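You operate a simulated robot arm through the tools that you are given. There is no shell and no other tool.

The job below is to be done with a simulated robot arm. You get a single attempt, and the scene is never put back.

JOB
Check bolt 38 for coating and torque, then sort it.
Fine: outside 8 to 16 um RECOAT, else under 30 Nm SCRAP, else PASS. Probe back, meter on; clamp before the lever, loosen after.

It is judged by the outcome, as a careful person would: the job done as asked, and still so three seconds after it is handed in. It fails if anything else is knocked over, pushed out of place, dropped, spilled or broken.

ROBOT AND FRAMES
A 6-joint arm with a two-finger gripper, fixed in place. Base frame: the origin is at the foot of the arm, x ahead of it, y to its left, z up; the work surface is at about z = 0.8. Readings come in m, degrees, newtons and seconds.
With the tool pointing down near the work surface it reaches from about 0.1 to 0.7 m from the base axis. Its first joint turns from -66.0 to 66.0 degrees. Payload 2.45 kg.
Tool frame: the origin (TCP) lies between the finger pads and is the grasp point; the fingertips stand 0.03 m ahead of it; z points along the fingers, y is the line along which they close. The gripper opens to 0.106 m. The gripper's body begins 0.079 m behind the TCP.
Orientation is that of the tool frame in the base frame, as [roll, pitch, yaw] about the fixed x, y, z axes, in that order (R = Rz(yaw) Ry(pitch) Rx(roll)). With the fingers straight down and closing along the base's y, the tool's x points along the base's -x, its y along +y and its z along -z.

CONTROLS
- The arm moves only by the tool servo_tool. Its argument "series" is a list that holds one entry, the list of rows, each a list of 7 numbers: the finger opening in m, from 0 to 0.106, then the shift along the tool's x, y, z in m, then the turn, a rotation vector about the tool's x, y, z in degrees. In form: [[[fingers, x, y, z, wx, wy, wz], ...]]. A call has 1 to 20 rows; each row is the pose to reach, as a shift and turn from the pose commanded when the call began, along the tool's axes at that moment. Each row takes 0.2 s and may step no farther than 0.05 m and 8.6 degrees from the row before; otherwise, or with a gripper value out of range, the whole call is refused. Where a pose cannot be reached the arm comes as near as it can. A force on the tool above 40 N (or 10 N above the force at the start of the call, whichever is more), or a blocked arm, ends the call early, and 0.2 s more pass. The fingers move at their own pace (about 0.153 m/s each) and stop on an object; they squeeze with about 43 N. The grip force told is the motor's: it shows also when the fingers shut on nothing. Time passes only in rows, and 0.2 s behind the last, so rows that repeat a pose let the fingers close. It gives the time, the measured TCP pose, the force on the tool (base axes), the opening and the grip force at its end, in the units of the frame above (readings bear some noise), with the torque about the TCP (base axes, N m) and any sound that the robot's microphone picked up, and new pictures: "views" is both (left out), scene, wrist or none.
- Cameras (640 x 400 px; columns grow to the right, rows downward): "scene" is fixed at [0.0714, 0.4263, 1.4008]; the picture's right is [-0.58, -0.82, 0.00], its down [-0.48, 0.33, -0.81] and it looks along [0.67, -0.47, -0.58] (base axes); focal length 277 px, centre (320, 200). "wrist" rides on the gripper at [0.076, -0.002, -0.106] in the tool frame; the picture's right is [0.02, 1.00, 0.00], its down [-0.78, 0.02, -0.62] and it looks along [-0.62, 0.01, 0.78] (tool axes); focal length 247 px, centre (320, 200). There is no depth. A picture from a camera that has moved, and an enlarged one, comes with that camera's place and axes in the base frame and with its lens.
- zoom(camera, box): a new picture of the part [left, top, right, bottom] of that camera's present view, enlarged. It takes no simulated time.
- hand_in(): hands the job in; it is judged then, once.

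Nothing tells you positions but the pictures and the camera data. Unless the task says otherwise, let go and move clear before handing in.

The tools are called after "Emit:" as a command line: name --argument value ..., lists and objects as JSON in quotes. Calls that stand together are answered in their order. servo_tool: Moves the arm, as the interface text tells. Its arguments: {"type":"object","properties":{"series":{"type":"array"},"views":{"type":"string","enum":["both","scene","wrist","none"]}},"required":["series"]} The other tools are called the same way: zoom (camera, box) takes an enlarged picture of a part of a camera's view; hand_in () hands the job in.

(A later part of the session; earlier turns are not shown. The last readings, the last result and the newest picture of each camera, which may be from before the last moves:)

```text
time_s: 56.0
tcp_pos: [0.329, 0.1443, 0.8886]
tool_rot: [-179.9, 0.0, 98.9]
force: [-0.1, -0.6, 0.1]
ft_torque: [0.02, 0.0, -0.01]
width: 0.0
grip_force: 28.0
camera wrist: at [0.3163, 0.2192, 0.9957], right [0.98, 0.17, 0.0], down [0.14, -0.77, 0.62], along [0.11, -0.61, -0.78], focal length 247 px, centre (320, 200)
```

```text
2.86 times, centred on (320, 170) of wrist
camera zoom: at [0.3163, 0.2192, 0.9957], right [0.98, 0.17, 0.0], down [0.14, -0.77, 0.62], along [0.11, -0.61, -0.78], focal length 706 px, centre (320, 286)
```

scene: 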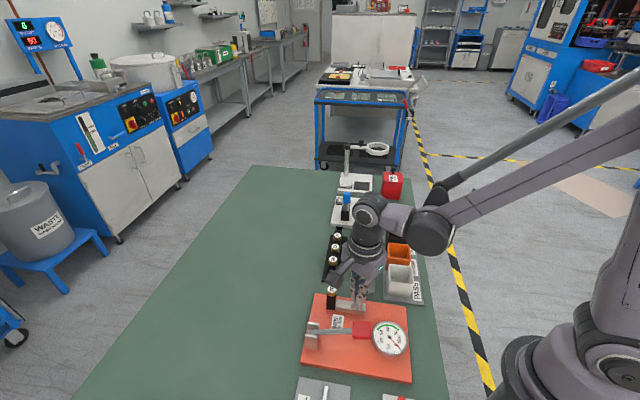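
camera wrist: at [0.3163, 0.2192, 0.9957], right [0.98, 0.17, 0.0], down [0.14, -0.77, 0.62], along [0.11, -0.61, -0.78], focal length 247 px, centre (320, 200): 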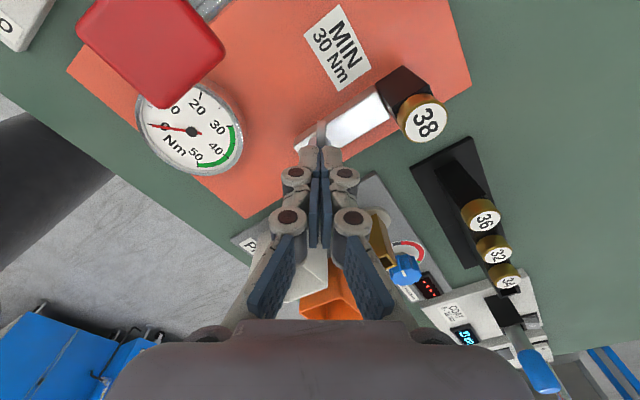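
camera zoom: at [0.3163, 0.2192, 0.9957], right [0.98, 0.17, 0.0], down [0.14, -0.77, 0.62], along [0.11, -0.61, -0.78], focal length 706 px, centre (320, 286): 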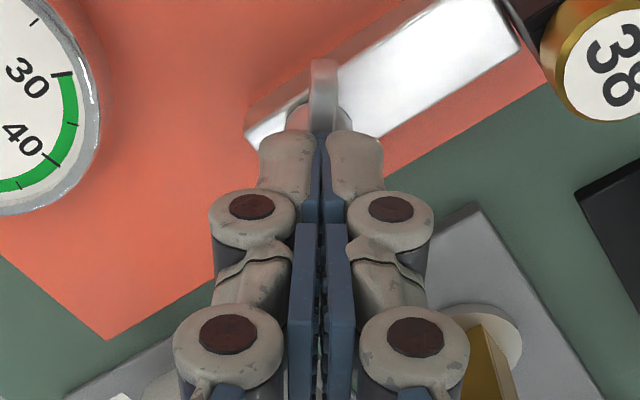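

The fingers closed above the wing. I'll open, go 10 mm lower, and close again.

Emit:
servo_tool --series '[[[0.015, 0, 0, 0, 0, 0, 0], [0.03, 0, 0, 0, 0, 0, 0], [0.03, 0, 0, 0.006, 0, 0, 0], [0.03, 0, 0, 0.01, 0, 0, 0], [0.015, 0, 0, 0.01, 0, 0, 0], [0.0, 0, 0, 0.01, 0, 0, 0], [0.0, 0, 0, 0.01, 0, 0, 0], [0.0, 0, 0, 0.01, 0, 0, 0]]]'

Emit:
zoom --camera "scene" --box '[320, 260, 400, 330]'

Emit:
zoom --camera "wrist" --box '[250, 100, 390, 240]'

```text
time_s: 57.8
tcp_pos: [0.3291, 0.1448, 0.8789]
tool_rot: [-180.0, 0.0, 98.8]
force: [-3.9, 0.3, -4.6]
ft_torque: [0.02, 0.09, -0.76]
width: 0.0063
grip_force: 34.5
camera wrist: at [0.3163, 0.2199, 0.9853], right [0.98, 0.17, 0.0], down [0.14, -0.77, 0.62], along [0.11, -0.61, -0.78], focal length 247 px, centre (320, 200)
```

scene: 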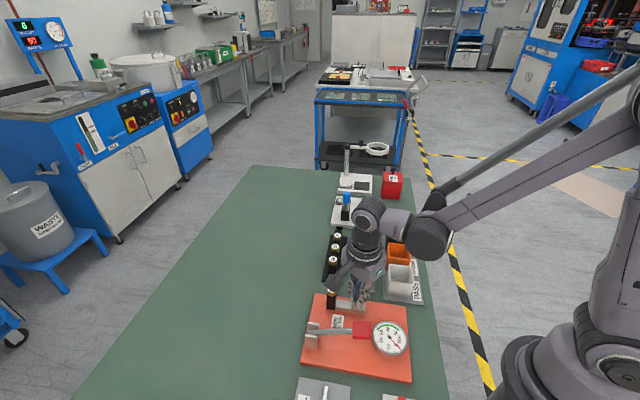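
wrist: 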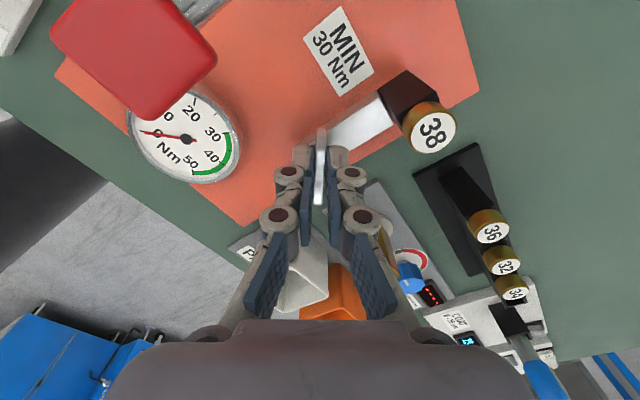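

```text
5.71 times, centred on (360, 295) of scene
camera zoom: at [0.0713, 0.4264, 1.4008], right [-0.58, -0.82, 0.0], down [-0.48, 0.33, -0.81], along [0.67, -0.47, -0.58], focal length 1584 px, centre (91, -343)
```

zoom: 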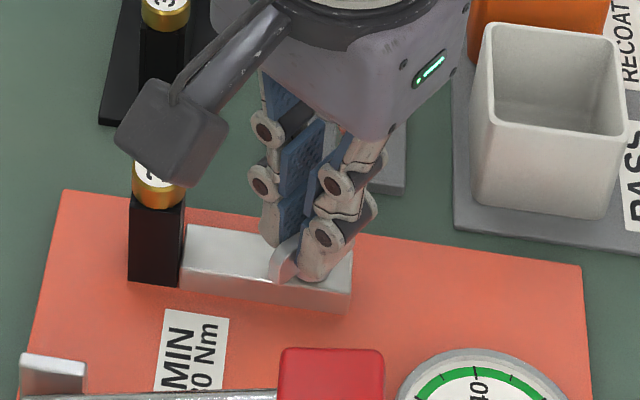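

```text
2.86 times, centred on (320, 170) of wrist
camera zoom: at [0.3163, 0.2199, 0.9853], right [0.98, 0.17, 0.0], down [0.14, -0.77, 0.62], along [0.11, -0.61, -0.78], focal length 706 px, centre (320, 286)
```

zoom: 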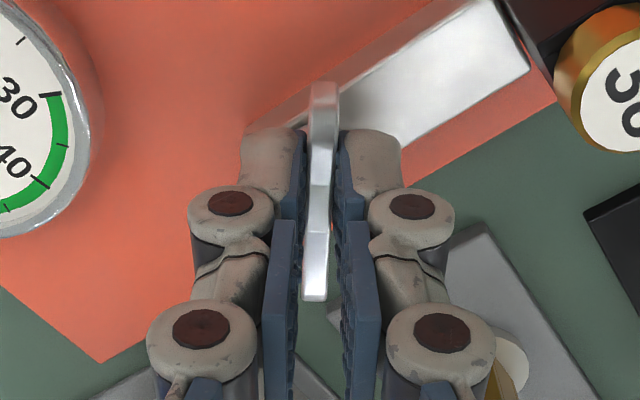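

The wing is gripped at 6 mm. I'll try turning it clockwise as seen from above, watching the torque.

Emit:
servo_tool --series '[[[0.0, 0, 0, 0, 0, 0, 5], [0.0, 0, 0, 0, 0, 0, 10], [0.0, 0, 0, 0, 0, 0, 15], [0.0, 0, 0, 0, 0, 0, 15]]]'

Emit:
zoom --camera "wrist" --box '[250, 100, 390, 240]'

Emit:
zoom --camera "scene" --box '[320, 260, 400, 330]'

```text
time_s: 58.8
tcp_pos: [0.3303, 0.1432, 0.8771]
tool_rot: [179.9, 0.0, 83.8]
force: [7.6, 10.0, -2.3]
ft_torque: [-0.43, -0.15, 0.06]
width: 0.0062
grip_force: 33.9
camera wrist: at [0.3371, 0.2205, 0.9853], right [1.0, -0.09, 0.0], down [-0.07, -0.78, 0.62], along [-0.05, -0.62, -0.78], focal length 247 px, centre (320, 200)
```

scene: 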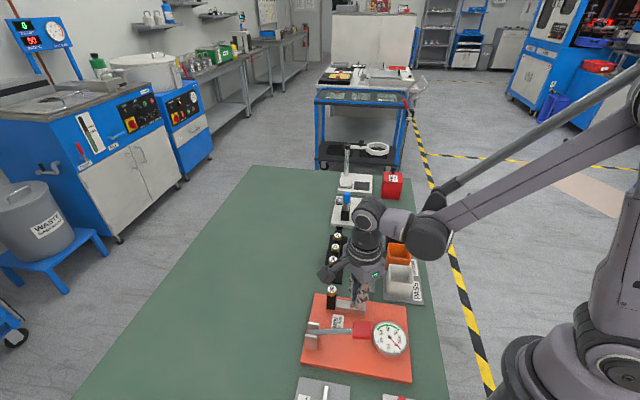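
wrist: 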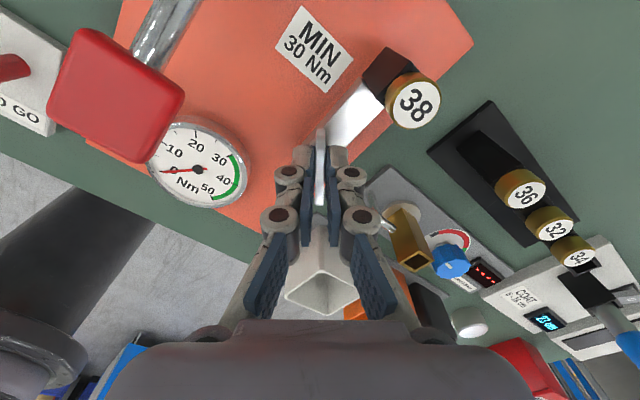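

```text
2.86 times, centred on (320, 170) of wrist
camera zoom: at [0.3371, 0.2205, 0.9853], right [1.0, -0.09, 0.0], down [-0.07, -0.78, 0.62], along [-0.05, -0.62, -0.78], focal length 706 px, centre (320, 286)
```

zoom: 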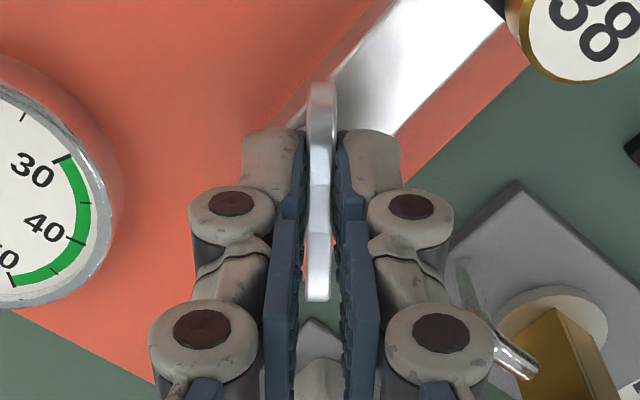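

```text
5.71 times, centred on (360, 295) of scene
camera zoom: at [0.0716, 0.4266, 1.4007], right [-0.58, -0.82, 0.0], down [-0.48, 0.33, -0.81], along [0.67, -0.47, -0.58], focal length 1584 px, centre (91, -343)
```

zoom: 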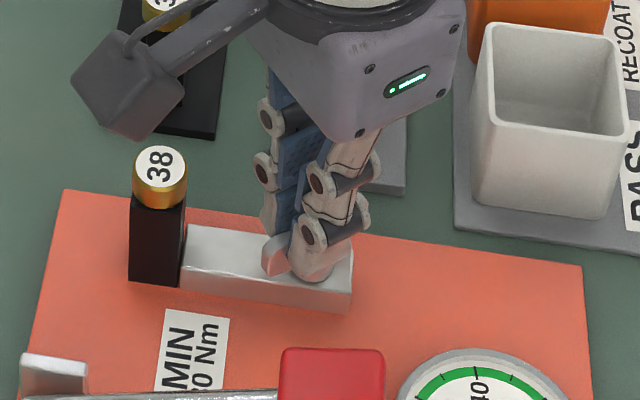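

The wing turns freely with the gripper. I'll continue clockwise with a small recentring.

Emit:
servo_tool --series '[[[0.0, 0.0006, 0.0005, 0, 0, 0, 7.5], [0.0, 0.0011, 0.0009, 0, 0, 0, 15], [0.0, 0.0011, 0.0009, 0, 0, 0, 22.5], [0.0, 0.0011, 0.0009, 0, 0, 0, 30], [0.0, 0.0011, 0.0009, 0, 0, 0, 30]]]'

Emit:
zoom --camera "wrist" --box '[250, 100, 390, 240]'

Emit:
zoom --camera "scene" --box '[320, 260, 400, 330]'

```text
time_s: 60.0
tcp_pos: [0.3324, 0.1433, 0.8781]
tool_rot: [179.6, -0.1, 53.7]
force: [27.6, -7.0, 6.7]
ft_torque: [-0.83, -0.22, 0.08]
width: 0.0059
grip_force: 34.1
camera wrist: at [0.3762, 0.2064, 0.985], right [0.82, -0.58, 0.01], down [-0.46, -0.64, 0.62], along [-0.35, -0.51, -0.78], focal length 247 px, centre (320, 200)
```

scene: 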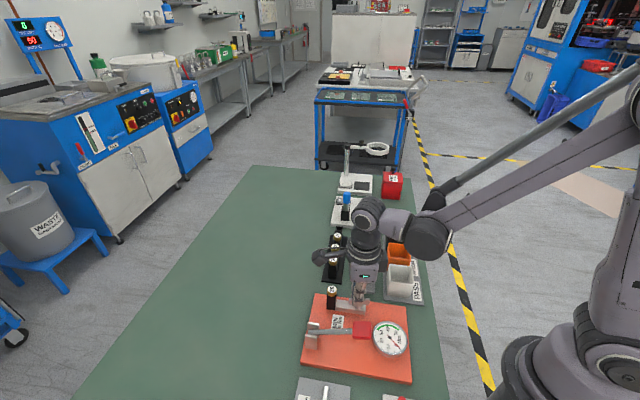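
wrist: 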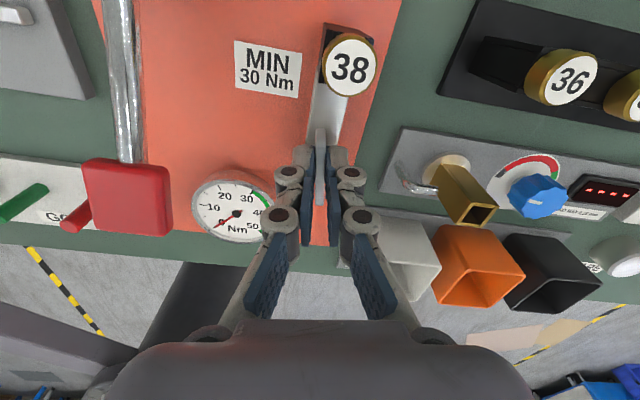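

```text
2.86 times, centred on (320, 170) of wrist
camera zoom: at [0.3762, 0.2064, 0.985], right [0.82, -0.58, 0.01], down [-0.46, -0.64, 0.62], along [-0.35, -0.51, -0.78], focal length 706 px, centre (320, 286)
```

zoom: 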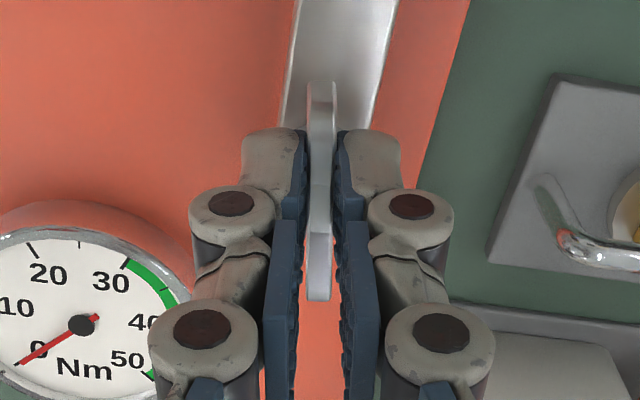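

```text
5.71 times, centred on (360, 295) of scene
camera zoom: at [0.072, 0.4261, 1.4009], right [-0.58, -0.82, 0.0], down [-0.48, 0.34, -0.81], along [0.66, -0.47, -0.58], focal length 1584 px, centre (91, -343)
```

zoom: 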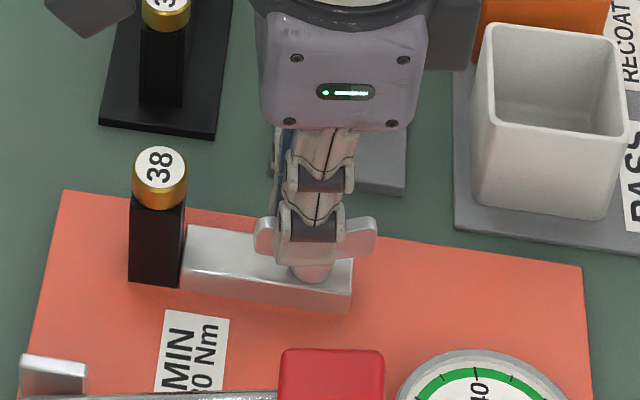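

The wing turns, but sideways force is building because the TCP is off the pivot. I'll recentre before turning further.

Emit:
servo_tool --series '[[[0.0, 0, 0.001, 0, 0, 0, 0], [0.0, -0.001, 0.002, 0, 0, 0, 0], [0.0, -0.001, 0.002, 0, 0, 0, 0]]]' --views "none"

```text
time_s: 60.8
tcp_pos: [0.3334, 0.144, 0.8762]
tool_rot: [179.8, -0.3, 54.0]
force: [17.5, 0.7, 29.7]
ft_torque: [0.1, -0.52, 0.08]
width: 0.0061
grip_force: 34.0
```

Forces are fluctuating, so I'll open to relieve them, look, and re-grip centred.

Emit:
servo_tool --series '[[[0.015, 0, 0, 0, 0, 0, 0], [0.03, 0, 0, 0, 0, 0, 0], [0.03, 0, 0, -0.01, 0, 0, 0], [0.03, 0, 0, -0.02, 0, 0, 0], [0.03, 0, 0, -0.02, 0, 0, 0]]]'

Emit:
zoom --camera "wrist" --box '[250, 80, 390, 220]'

Emit:
zoom --camera "scene" --box '[320, 260, 400, 330]'

```text
time_s: 62.0
tcp_pos: [0.3317, 0.143, 0.8969]
tool_rot: [-179.9, 0.0, 53.8]
force: [-0.4, -0.4, 0.3]
ft_torque: [-0.01, -0.01, 0.01]
width: 0.0299
grip_force: 0.1
camera wrist: at [0.3761, 0.2055, 1.0038], right [0.82, -0.57, 0.0], down [-0.45, -0.64, 0.62], along [-0.36, -0.51, -0.78], focal length 247 px, centre (320, 200)
```

scene: 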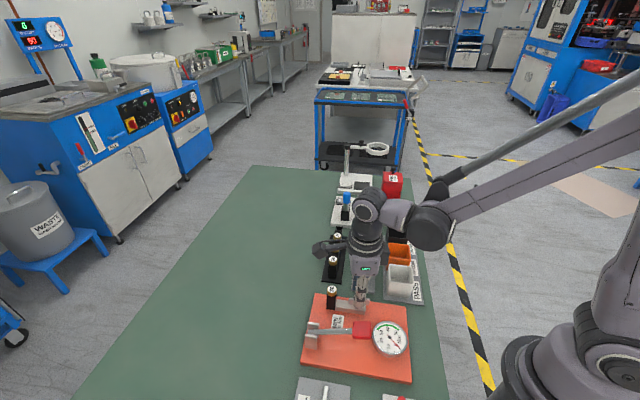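
wrist: 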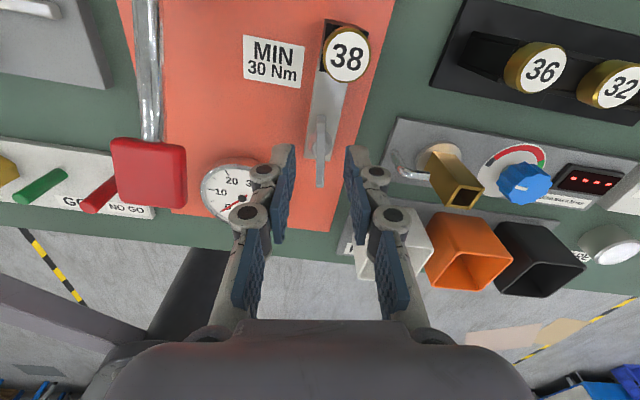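

```text
2.86 times, centred on (320, 150) of wrist
camera zoom: at [0.3761, 0.2055, 1.0038], right [0.82, -0.57, 0.0], down [-0.45, -0.64, 0.62], along [-0.36, -0.51, -0.78], focal length 706 px, centre (320, 343)
```

zoom: 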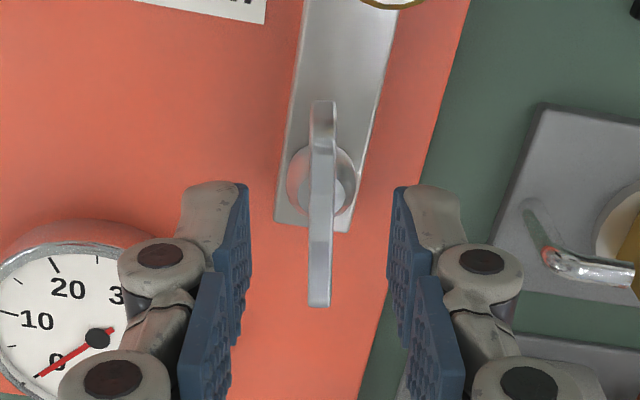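

```text
5.71 times, centred on (360, 295) of scene
camera zoom: at [0.0714, 0.4263, 1.4008], right [-0.58, -0.82, 0.0], down [-0.48, 0.33, -0.81], along [0.67, -0.47, -0.58], focal length 1584 px, centre (91, -343)
```

zoom: 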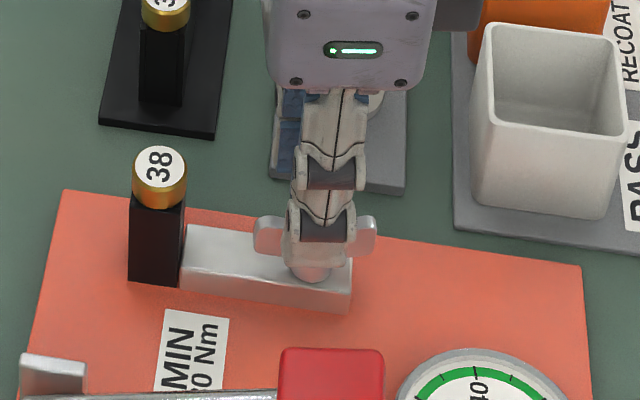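

The hub is nearly centred. I'll re-grip with a small shift and continue clockwise in smaller portions.

Emit:
servo_tool --series '[[[0.03, 0.001, 0.0006, 0.01, 0, 0, 0], [0.03, 0.001, 0.0006, 0.0185, 0, 0, 0], [0.015, 0.001, 0.0006, 0.0185, 0, 0, 0], [0.0, 0.001, 0.0006, 0.0185, 0, 0, 0], [0.0, 0.001, 0.0006, 0.0185, 0, 0, 0], [0.0, 0.001, 0.0006, 0.0185, 0, 0, 0], [0.0, 0.001, 0.0006, 0.0185, 0, 0, 7.5], [0.0, 0.001, 0.0006, 0.0185, 0, 0, 15], [0.0, 0.001, 0.0006, 0.0185, 0, 0, 15]]]'

Emit:
zoom --camera "wrist" --box '[250, 80, 390, 220]'

Emit:
zoom --camera "scene" --box '[320, 260, 400, 330]'

```text
time_s: 64.0
tcp_pos: [0.3346, 0.1421, 0.8792]
tool_rot: [179.6, -0.1, 38.8]
force: [18.1, -9.0, 1.1]
ft_torque: [-0.68, 0.12, 0.1]
width: 0.0059
grip_force: 34.2
camera wrist: at [0.3923, 0.1919, 0.9852], right [0.64, -0.77, 0.0], down [-0.6, -0.5, 0.62], along [-0.47, -0.4, -0.78], focal length 247 px, centre (320, 200)
```

scene: 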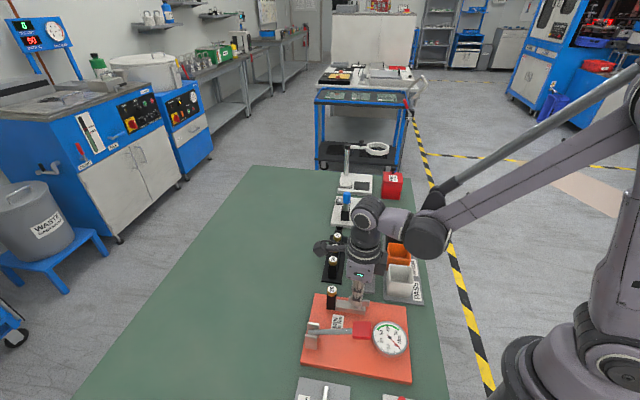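
wrist: 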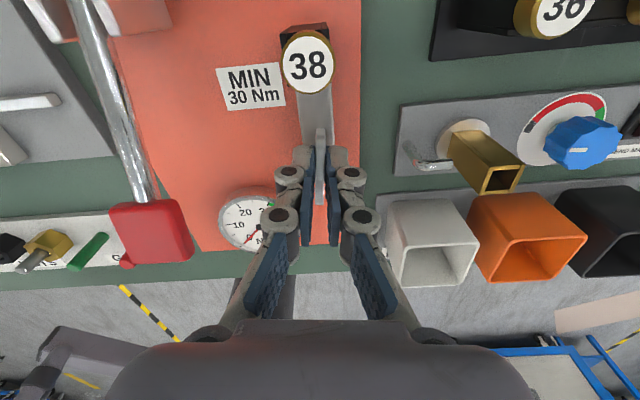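

```text
2.86 times, centred on (320, 150) of wrist
camera zoom: at [0.3923, 0.1919, 0.9852], right [0.64, -0.77, 0.0], down [-0.6, -0.5, 0.62], along [-0.47, -0.4, -0.78], focal length 706 px, centre (320, 343)
```

zoom: 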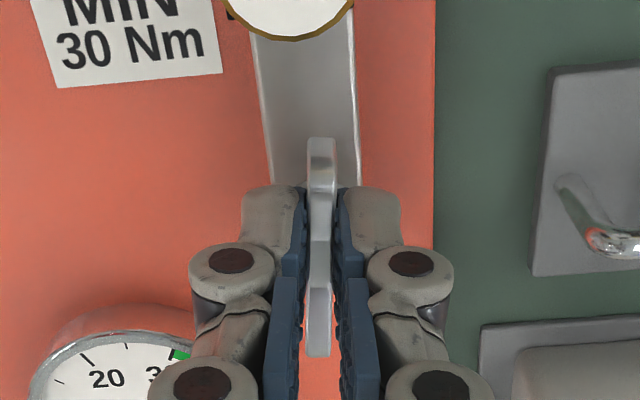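

```text
5.71 times, centred on (360, 295) of scene
camera zoom: at [0.0718, 0.4261, 1.4009], right [-0.58, -0.82, 0.0], down [-0.48, 0.34, -0.81], along [0.66, -0.47, -0.58], focal length 1584 px, centre (91, -343)
```

zoom: 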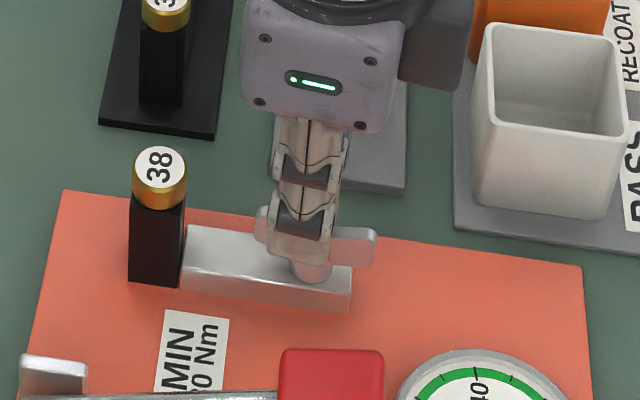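

The wing has turned 60° so far and isn't at a stop yet. The force pattern shows the pivot lies about 5 mm back along the wing, so I'll loosen, recentre and turn another 30°.

Emit:
servo_tool --series '[[[0.014, 0, 0, 0, 0, 0, 0], [0.014, 0, 0, 0, 0, 0, 0], [0.014, -0.005, 0.001, 0, 0, 0, 0], [0.014, -0.005, 0.001, 0, 0, 0, 0], [0.0, -0.005, 0.001, 0, 0, 0, 0], [0.0, -0.005, 0.001, 0, 0, 0, 0], [0.0, -0.005, 0.001, 0, 0, 0, 7.5], [0.0, -0.005, 0.001, 0, 0, 0, 15], [0.0, -0.005, 0.001, 0, 0, 0, 15]]]' --views "none"

```text
time_s: 65.7
tcp_pos: [0.3299, 0.1392, 0.8784]
tool_rot: [-177.8, -0.4, 29.0]
force: [-1.5, 5.8, -3.7]
ft_torque: [0.04, 0.11, -0.02]
width: 0.0061
grip_force: 34.2
out of reach, approached as far as the arm can: row 8
stopped in row 8: the force on the tool passed its limit at 64 N (the readings are from after the stop); the commanded pose is now the measured one
```

The wrist has reached its limit this way round. I'll open, rise, and look at the wing and fixture state.

Emit:
servo_tool --series '[[[0.015, 0, 0, 0, 0, 0, 0], [0.03, 0, 0, 0, 0, 0, 0], [0.03, 0, 0, -0.03, 0, 0, -3], [0.03, 0, 0, -0.06, 0, 0, -8], [0.03, 0, 0, -0.06, 0, 0, -8]]]'

Emit:
zoom --camera "wrist" --box '[230, 20, 410, 200]'

Emit:
zoom --camera "scene" --box '[320, 260, 400, 330]'

```text
time_s: 66.9
tcp_pos: [0.3312, 0.1353, 0.9375]
tool_rot: [-178.0, -0.7, 37.0]
force: [-0.2, 0.0, -0.1]
ft_torque: [-0.04, -0.01, 0.01]
width: 0.0297
grip_force: 0.1
camera wrist: at [0.3917, 0.1785, 1.0454], right [0.62, -0.78, -0.04], down [-0.61, -0.51, 0.61], along [-0.5, -0.36, -0.79], focal length 247 px, centre (320, 200)
```

scene: 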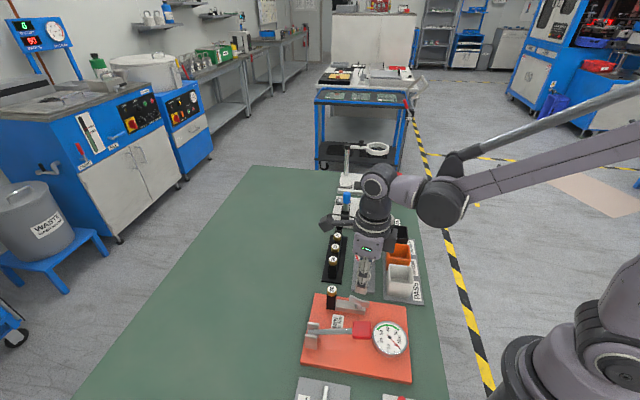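
wrist: 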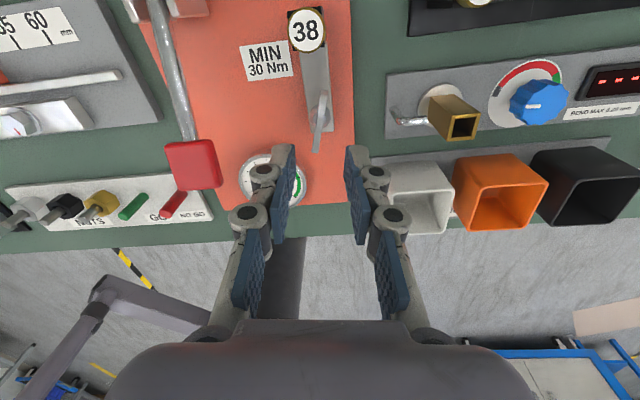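

```text
2.22 times, centred on (320, 110) of wrist
camera zoom: at [0.3917, 0.1785, 1.0454], right [0.62, -0.78, -0.04], down [-0.61, -0.51, 0.61], along [-0.5, -0.36, -0.79], focal length 549 px, centre (320, 400)
```

zoom: 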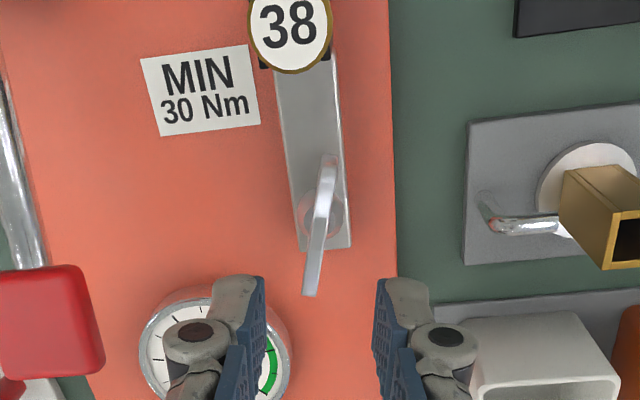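

```text
5.71 times, centred on (360, 295) of scene
camera zoom: at [0.0714, 0.4263, 1.4008], right [-0.58, -0.82, 0.0], down [-0.48, 0.33, -0.81], along [0.67, -0.47, -0.58], focal length 1584 px, centre (91, -343)
```

zoom: 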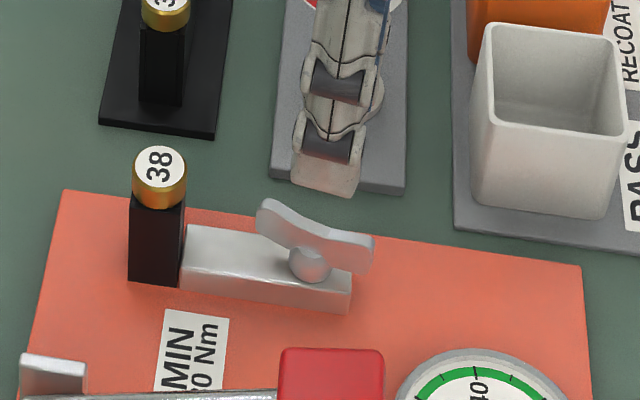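

The wing has turned about 70° clockwise and moves freely. I'll straighten the tool, rise a little, then flip the gripper 180° so I can keep turning.

Emit:
servo_tool --series '[[[0.03, 0, 0, -0.02, -2.0, -0.7, 0], [0.03, 0, 0, -0.02, -2.0, -0.7, 0]]]' --views "none"

Emit:
servo_tool --series '[[[0.03, 0, 0, 0, 0, 0, -8.5], [0.03, 0, 0, 0, 0, 0, -17], [0.03, 0, 0, 0, 0, 0, -25.5], [0.03, 0, 0, 0, 0, 0, -34], [0.03, 0, 0, 0, 0, 0, -42.5], [0.03, 0, 0, 0, 0, 0, -51], [0.03, 0, 0, 0, 0, 0, -59.5], [0.03, 0, 0, 0, 0, 0, -68], [0.03, 0, 0, 0, 0, 0, -76.5], [0.03, 0, 0, 0, 0, 0, -85], [0.03, 0, 0, 0, 0, 0, -93.5], [0.03, 0, 0, 0, 0, 0, -102], [0.03, 0, 0, 0, 0, 0, -110.5], [0.03, 0, 0, 0, 0, 0, -119], [0.03, 0, 0, 0, 0, 0, -127.5], [0.03, 0, 0, 0, 0, 0, -136], [0.03, 0, 0, 0, 0, 0, -144.5], [0.03, 0, 0, 0, 0, 0, -153], [0.03, 0, 0, 0, 0, 0, -161.5], [0.03, 0, 0, 0, 0, 0, -170]]]'

Emit:
zoom --camera "wrist" --box '[230, 20, 410, 200]'

Emit:
zoom --camera "scene" --box '[320, 260, 400, 330]'

```text
time_s: 67.5
tcp_pos: [0.3287, 0.1341, 0.9582]
tool_rot: [-180.0, 0.2, 37.1]
force: [-0.6, -0.7, 0.0]
ft_torque: [-0.01, -0.01, -0.01]
width: 0.0301
grip_force: 0.1
```

```text
time_s: 71.7
tcp_pos: [0.332, 0.1349, 0.9586]
tool_rot: [-180.0, -0.1, -152.9]
force: [0.2, 0.4, -0.9]
ft_torque: [0.02, 0.01, -0.02]
width: 0.0302
grip_force: 0.2
camera wrist: at [0.2648, 0.0986, 1.066], right [-0.47, 0.88, 0.0], down [0.69, 0.37, 0.62], along [0.55, 0.29, -0.78], focal length 247 px, centre (320, 200)
```

scene: 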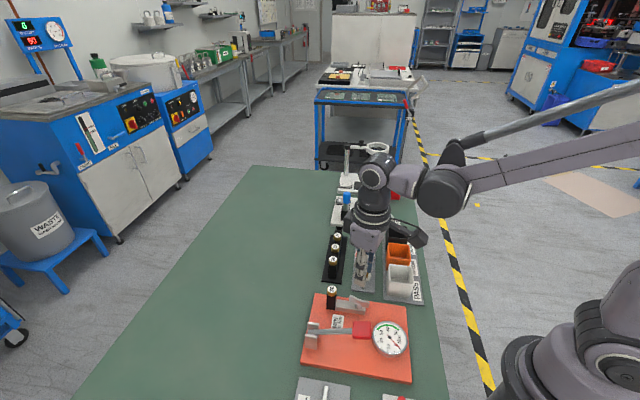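
wrist: 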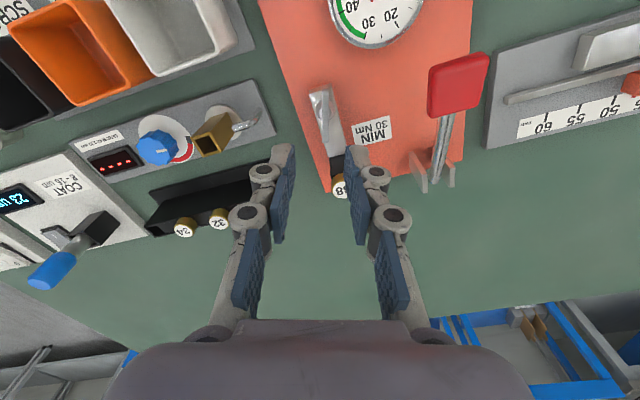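

```text
2.22 times, centred on (320, 110) of wrist
camera zoom: at [0.2648, 0.0986, 1.066], right [-0.47, 0.88, 0.0], down [0.69, 0.37, 0.62], along [0.55, 0.29, -0.78], focal length 549 px, centre (320, 400)
```

zoom: 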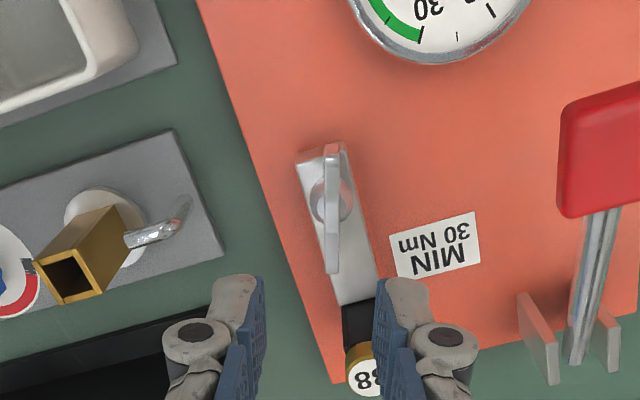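

```text
5.71 times, centred on (360, 295) of scene
camera zoom: at [0.0714, 0.4263, 1.4008], right [-0.58, -0.82, 0.0], down [-0.48, 0.33, -0.81], along [0.67, -0.47, -0.58], focal length 1584 px, centre (91, -343)
```

zoom: 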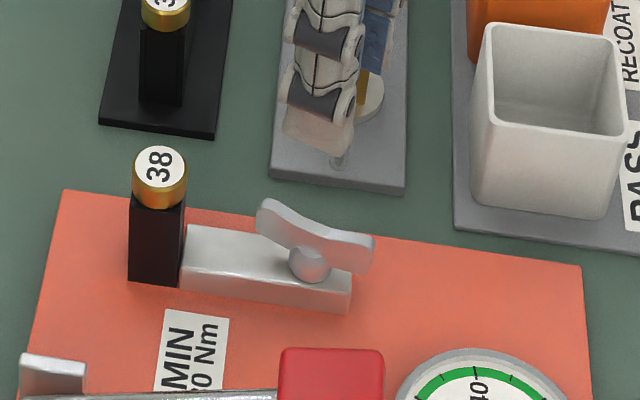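

From this side, the pivot comes out at about (0.3305, 0.140). I'll shift over it, descend and grip, then read the forces.

Emit:
servo_tool --series '[[[0.03, -0.0025, 0.0046, 0.03, 0, 0, -1], [0.03, -0.0025, 0.0046, 0.06, 0, 0, -2], [0.03, -0.0025, 0.0046, 0.079, 0, 0, -2], [0.03, -0.0025, 0.0046, 0.079, 0, 0, -2], [0.015, -0.0025, 0.0046, 0.079, 0, 0, -2], [0.0, -0.0025, 0.0046, 0.079, 0, 0, -2], [0.0, -0.0025, 0.0046, 0.079, 0, 0, -2], [0.0, -0.0025, 0.0046, 0.079, 0, 0, -2]]]'

Emit:
zoom --camera "wrist" --box '[230, 70, 410, 250]'

Emit:
zoom --camera "scene" --box '[320, 260, 400, 330]'

```text
time_s: 73.5
tcp_pos: [0.3319, 0.1406, 0.879]
tool_rot: [179.9, 0.0, -151.0]
force: [-2.6, 4.9, -8.0]
ft_torque: [0.11, 0.07, 0.0]
width: 0.0061
grip_force: 33.7
camera wrist: at [0.2664, 0.1019, 0.9855], right [-0.5, 0.86, 0.0], down [0.68, 0.39, 0.62], along [0.54, 0.31, -0.78], focal length 247 px, centre (320, 200)
```

scene: 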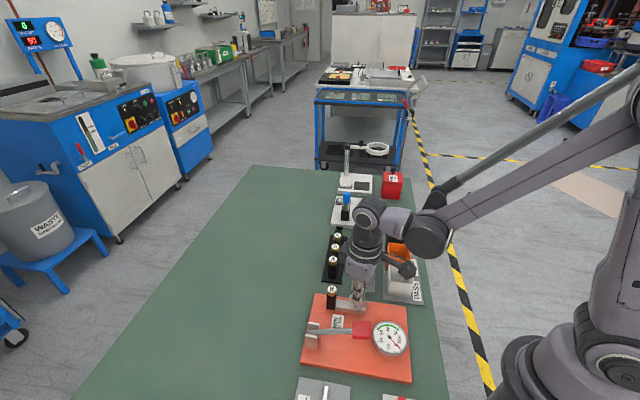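
wrist: 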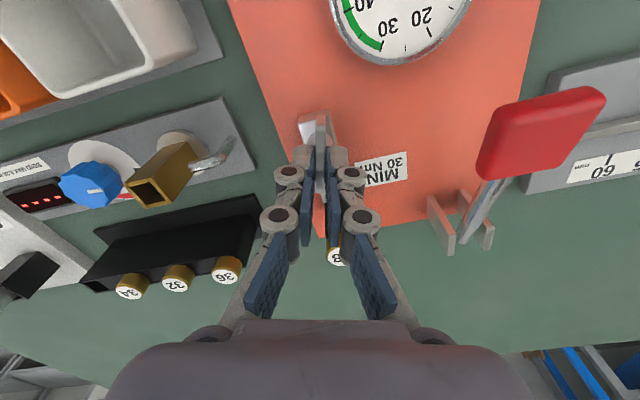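

```text
2.22 times, centred on (320, 160) of wrist
camera zoom: at [0.2664, 0.1019, 0.9855], right [-0.5, 0.86, 0.0], down [0.68, 0.39, 0.62], along [0.54, 0.31, -0.78], focal length 549 px, centre (320, 289)
```

zoom: 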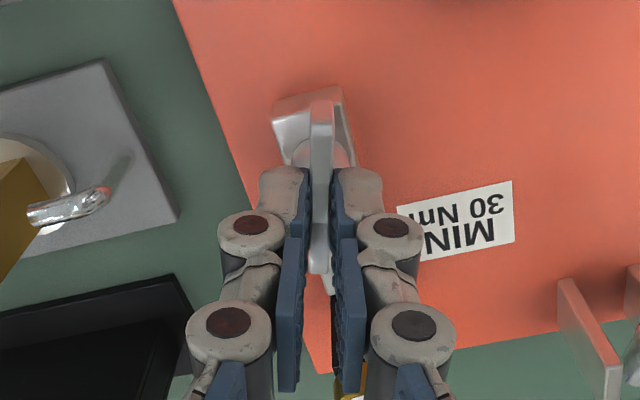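

```text
5.71 times, centred on (360, 295) of scene
camera zoom: at [0.0714, 0.4265, 1.4008], right [-0.58, -0.82, 0.0], down [-0.48, 0.33, -0.81], along [0.67, -0.47, -0.58], focal length 1584 px, centre (91, -343)
```

zoom: 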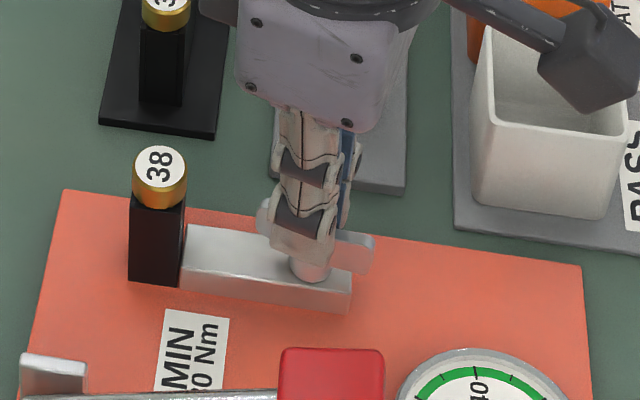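

The grip is well centred with low force. I'll continue clockwise 15° and check the torque.

Emit:
servo_tool --series '[[[0.0, 0, 0, 0, 0, 0, 5], [0.0, 0, 0, 0, 0, 0, 10], [0.0, 0, 0, 0, 0, 0, 15], [0.0, 0, 0, 0, 0, 0, 15]]]' --views "none"

```text
time_s: 74.5
tcp_pos: [0.3325, 0.1406, 0.8785]
tool_rot: [179.9, 0.0, -166.2]
force: [7.2, 4.4, -25.5]
ft_torque: [0.13, -0.39, 0.02]
width: 0.0058
grip_force: 34.2
```

Emit:
servo_tool --series '[[[0.0, 0, 0, 0.001, 0, 0, 5], [0.0, 0, 0, 0.0015, 0, 0, 10], [0.0, 0, 0, 0.0015, 0, 0, 15], [0.0, 0, 0, 0.0015, 0, 0, 15]]]'

Emit:
zoom --camera "scene" --box '[320, 260, 400, 330]'

Emit:
zoom --camera "wrist" --box '[230, 70, 410, 250]'

```text
time_s: 75.5
tcp_pos: [0.3331, 0.1395, 0.878]
tool_rot: [-179.8, 0.0, 178.8]
force: [6.8, -4.1, 31.9]
ft_torque: [-0.12, -0.18, 0.01]
width: 0.0063
grip_force: 33.7
camera wrist: at [0.2562, 0.1393, 0.9848], right [0.0, 1.0, 0.0], down [0.78, 0.0, 0.62], along [0.62, 0.0, -0.78], focal length 247 px, centre (320, 200)
```

scene: 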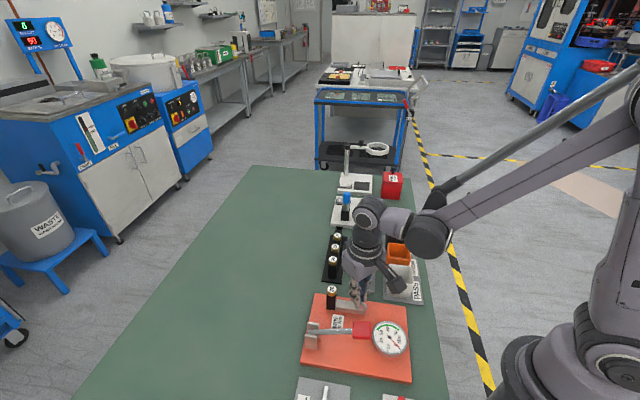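
wrist: 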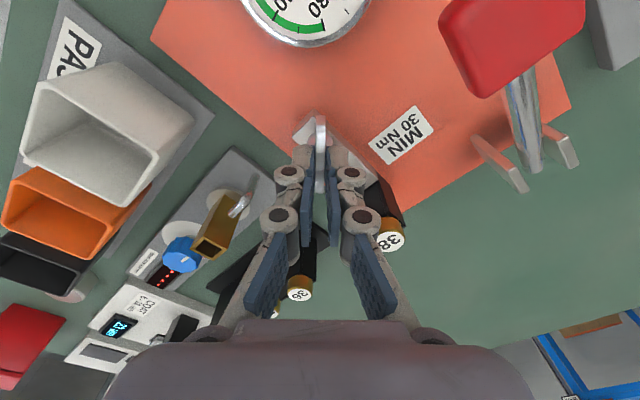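

```text
5.71 times, centred on (360, 295) of scene
camera zoom: at [0.0712, 0.4261, 1.4009], right [-0.58, -0.82, 0.0], down [-0.48, 0.34, -0.81], along [0.67, -0.47, -0.58], focal length 1584 px, centre (91, -343)
```

zoom: 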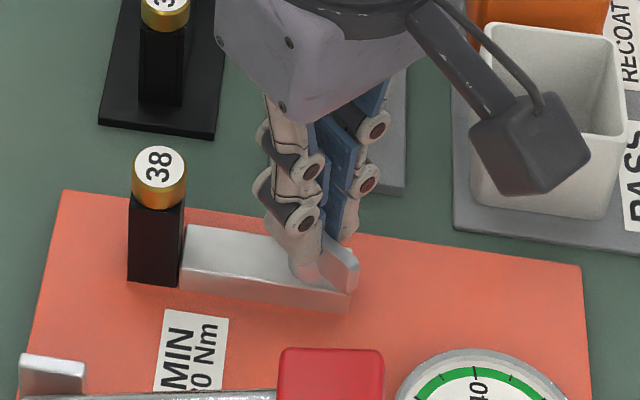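

```text
2.22 times, centred on (320, 160) of wrist
camera zoom: at [0.2562, 0.1393, 0.9848], right [0.0, 1.0, 0.0], down [0.78, 0.0, 0.62], along [0.62, 0.0, -0.78], focal length 549 px, centre (320, 289)
```

zoom: 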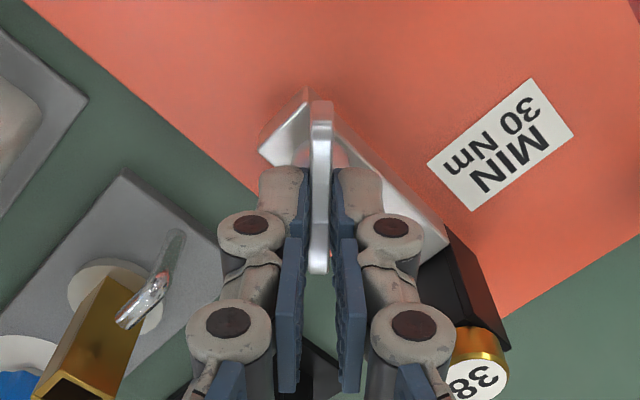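

Still free after 100°. I'll back off the slight downward press and keep turning clockwise to find the stop.

Emit:
servo_tool --series '[[[0.0, 0, 0, -0.001, 0, 0, 5], [0.0, 0, 0, -0.001, 0, 0, 10], [0.0, 0, 0, -0.001, 0, 0, 15], [0.0, 0, 0, -0.001, 0, 0, 20], [0.0, 0, 0, -0.001, 0, 0, 20]]]' --views "none"

```text
time_s: 76.7
tcp_pos: [0.3325, 0.1389, 0.8791]
tool_rot: [-179.8, 0.1, 158.9]
force: [15.6, -11.1, -17.9]
ft_torque: [-0.18, -0.24, 0.02]
width: 0.0062
grip_force: 33.9
```

Emit:
servo_tool --series '[[[0.0, -0.001, 0, 0, 0, 0, 5], [0.0, -0.001, 0, 0, 0, 0, 10], [0.0, -0.001, 0, 0, 0, 0, 15], [0.0, -0.001, 0, 0, 0, 0, 20], [0.0, -0.001, 0, 0, 0, 0, 20]]]'

Emit:
zoom --camera "scene" --box '[320, 260, 400, 330]'

Emit:
zoom --camera "wrist" --box '[230, 70, 410, 250]'

```text
time_s: 77.9
tcp_pos: [0.3315, 0.139, 0.8787]
tool_rot: [-179.7, -0.1, 139.0]
force: [-3.0, -15.4, -24.7]
ft_torque: [-0.44, -0.04, 0.05]
width: 0.006
grip_force: 34.4
camera wrist: at [0.2734, 0.1874, 0.9856], right [0.64, 0.77, 0.0], down [0.6, -0.5, 0.62], along [0.48, -0.4, -0.78], focal length 247 px, centre (320, 200)
```

scene: 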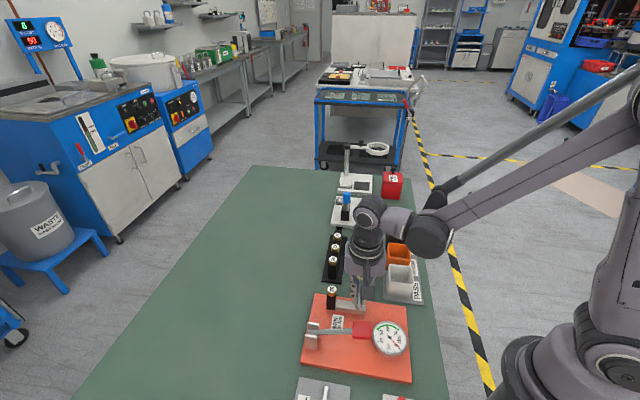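
wrist: 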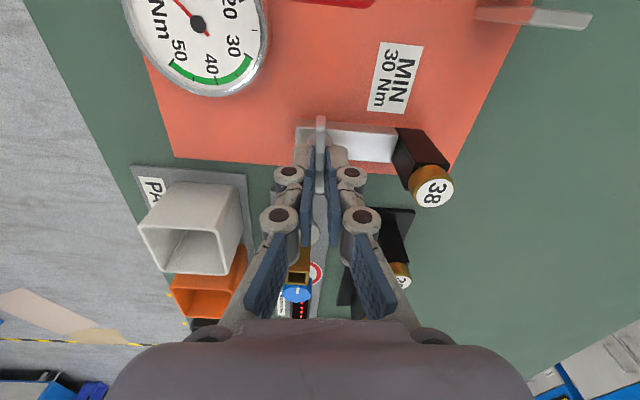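

```text
5.71 times, centred on (360, 295) of scene
camera zoom: at [0.0716, 0.4261, 1.4009], right [-0.58, -0.82, 0.0], down [-0.48, 0.34, -0.81], along [0.67, -0.47, -0.58], focal length 1584 px, centre (91, -343)
```

zoom: 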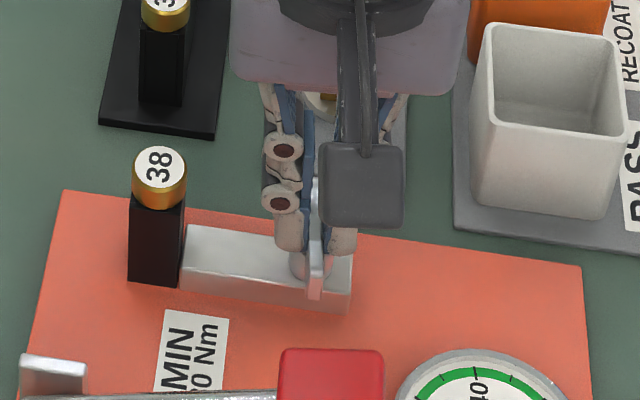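

```text
2.22 times, centred on (320, 160) of wrist
camera zoom: at [0.2734, 0.1874, 0.9856], right [0.64, 0.77, 0.0], down [0.6, -0.5, 0.62], along [0.48, -0.4, -0.78], focal length 549 px, centre (320, 289)
```

zoom: 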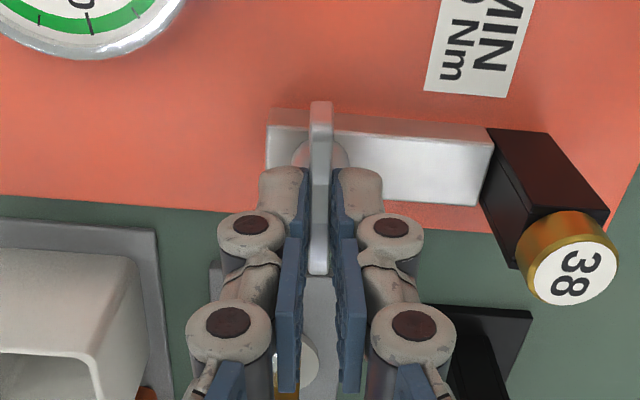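

No stop after 140°. I'll keep going clockwise, since it may be a multi-turn screw clamp.

Emit:
servo_tool --series '[[[0.0, 0, -0.001, 0.0005, 0, 0, 6], [0.0, 0, -0.001, 0.0005, 0, 0, 13], [0.0, 0, -0.001, 0.0005, 0, 0, 20], [0.0, 0, -0.001, 0.0005, 0, 0, 27], [0.0, 0, -0.001, 0.0005, 0, 0, 27]]]' --views "none"

```text
time_s: 79.1
tcp_pos: [0.331, 0.1382, 0.8787]
tool_rot: [-179.8, 0.1, 111.9]
force: [-8.1, -18.5, 2.6]
ft_torque: [-0.22, 0.32, 0.75]
width: 0.0065
grip_force: 34.8
```

Resistance is building now (0.75 N·m), so it's tightening. I'll turn a bit further.

Emit:
servo_tool --series '[[[0.0, 0, -0.001, 0, 0, 0, 3], [0.0, 0, -0.001, 0, 0, 0, 6], [0.0, 0, -0.001, 0, 0, 0, 6]]]'

Emit:
zoom --camera "scene" --box '[320, 260, 400, 330]'

Emit:
zoom --camera "wrist" --box '[230, 70, 410, 250]'

```text
time_s: 79.9
tcp_pos: [0.3308, 0.1379, 0.8781]
tool_rot: [180.0, 0.0, 106.0]
force: [-4.3, -9.8, -0.1]
ft_torque: [-0.95, -0.23, 0.86]
width: 0.0086
grip_force: 36.5
camera wrist: at [0.3083, 0.211, 0.9853], right [0.96, 0.3, 0.0], down [0.23, -0.75, 0.62], along [0.18, -0.59, -0.78], focal length 247 px, centre (320, 200)
```

scene: 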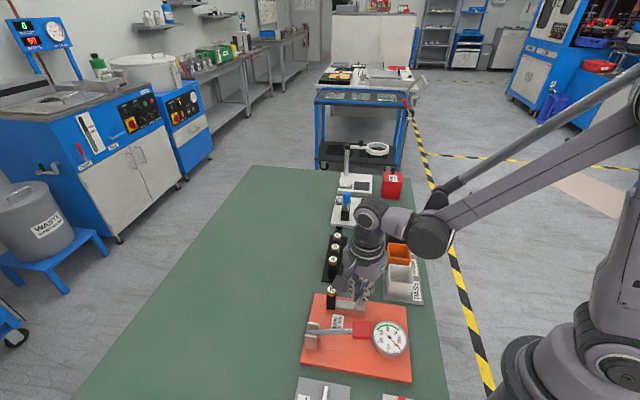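
wrist: 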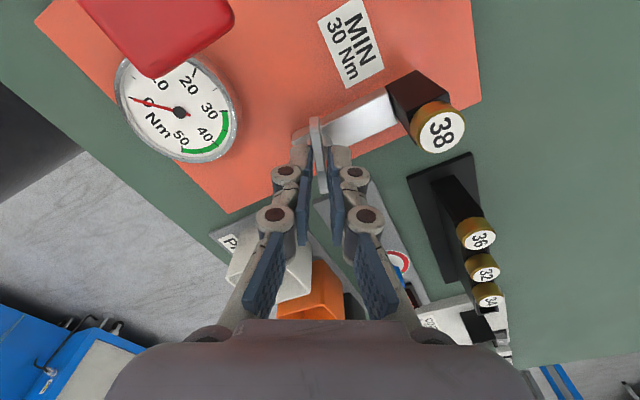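

```text
5.71 times, centred on (360, 295) of scene
camera zoom: at [0.0713, 0.4261, 1.4009], right [-0.58, -0.82, 0.0], down [-0.48, 0.34, -0.81], along [0.67, -0.47, -0.58], focal length 1584 px, centre (91, -343)
```

zoom: 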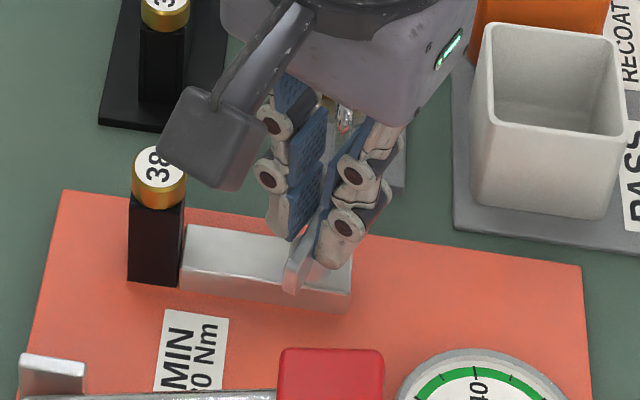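

```text
2.22 times, centred on (320, 160) of wrist
camera zoom: at [0.3083, 0.211, 0.9853], right [0.96, 0.3, 0.0], down [0.23, -0.75, 0.62], along [0.18, -0.59, -0.78], focal length 549 px, centre (320, 289)
```

zoom: 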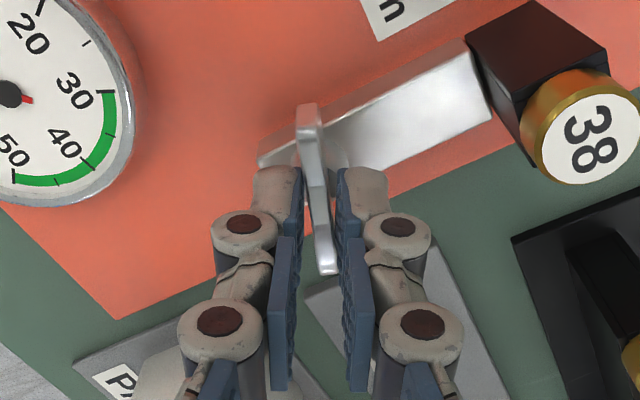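

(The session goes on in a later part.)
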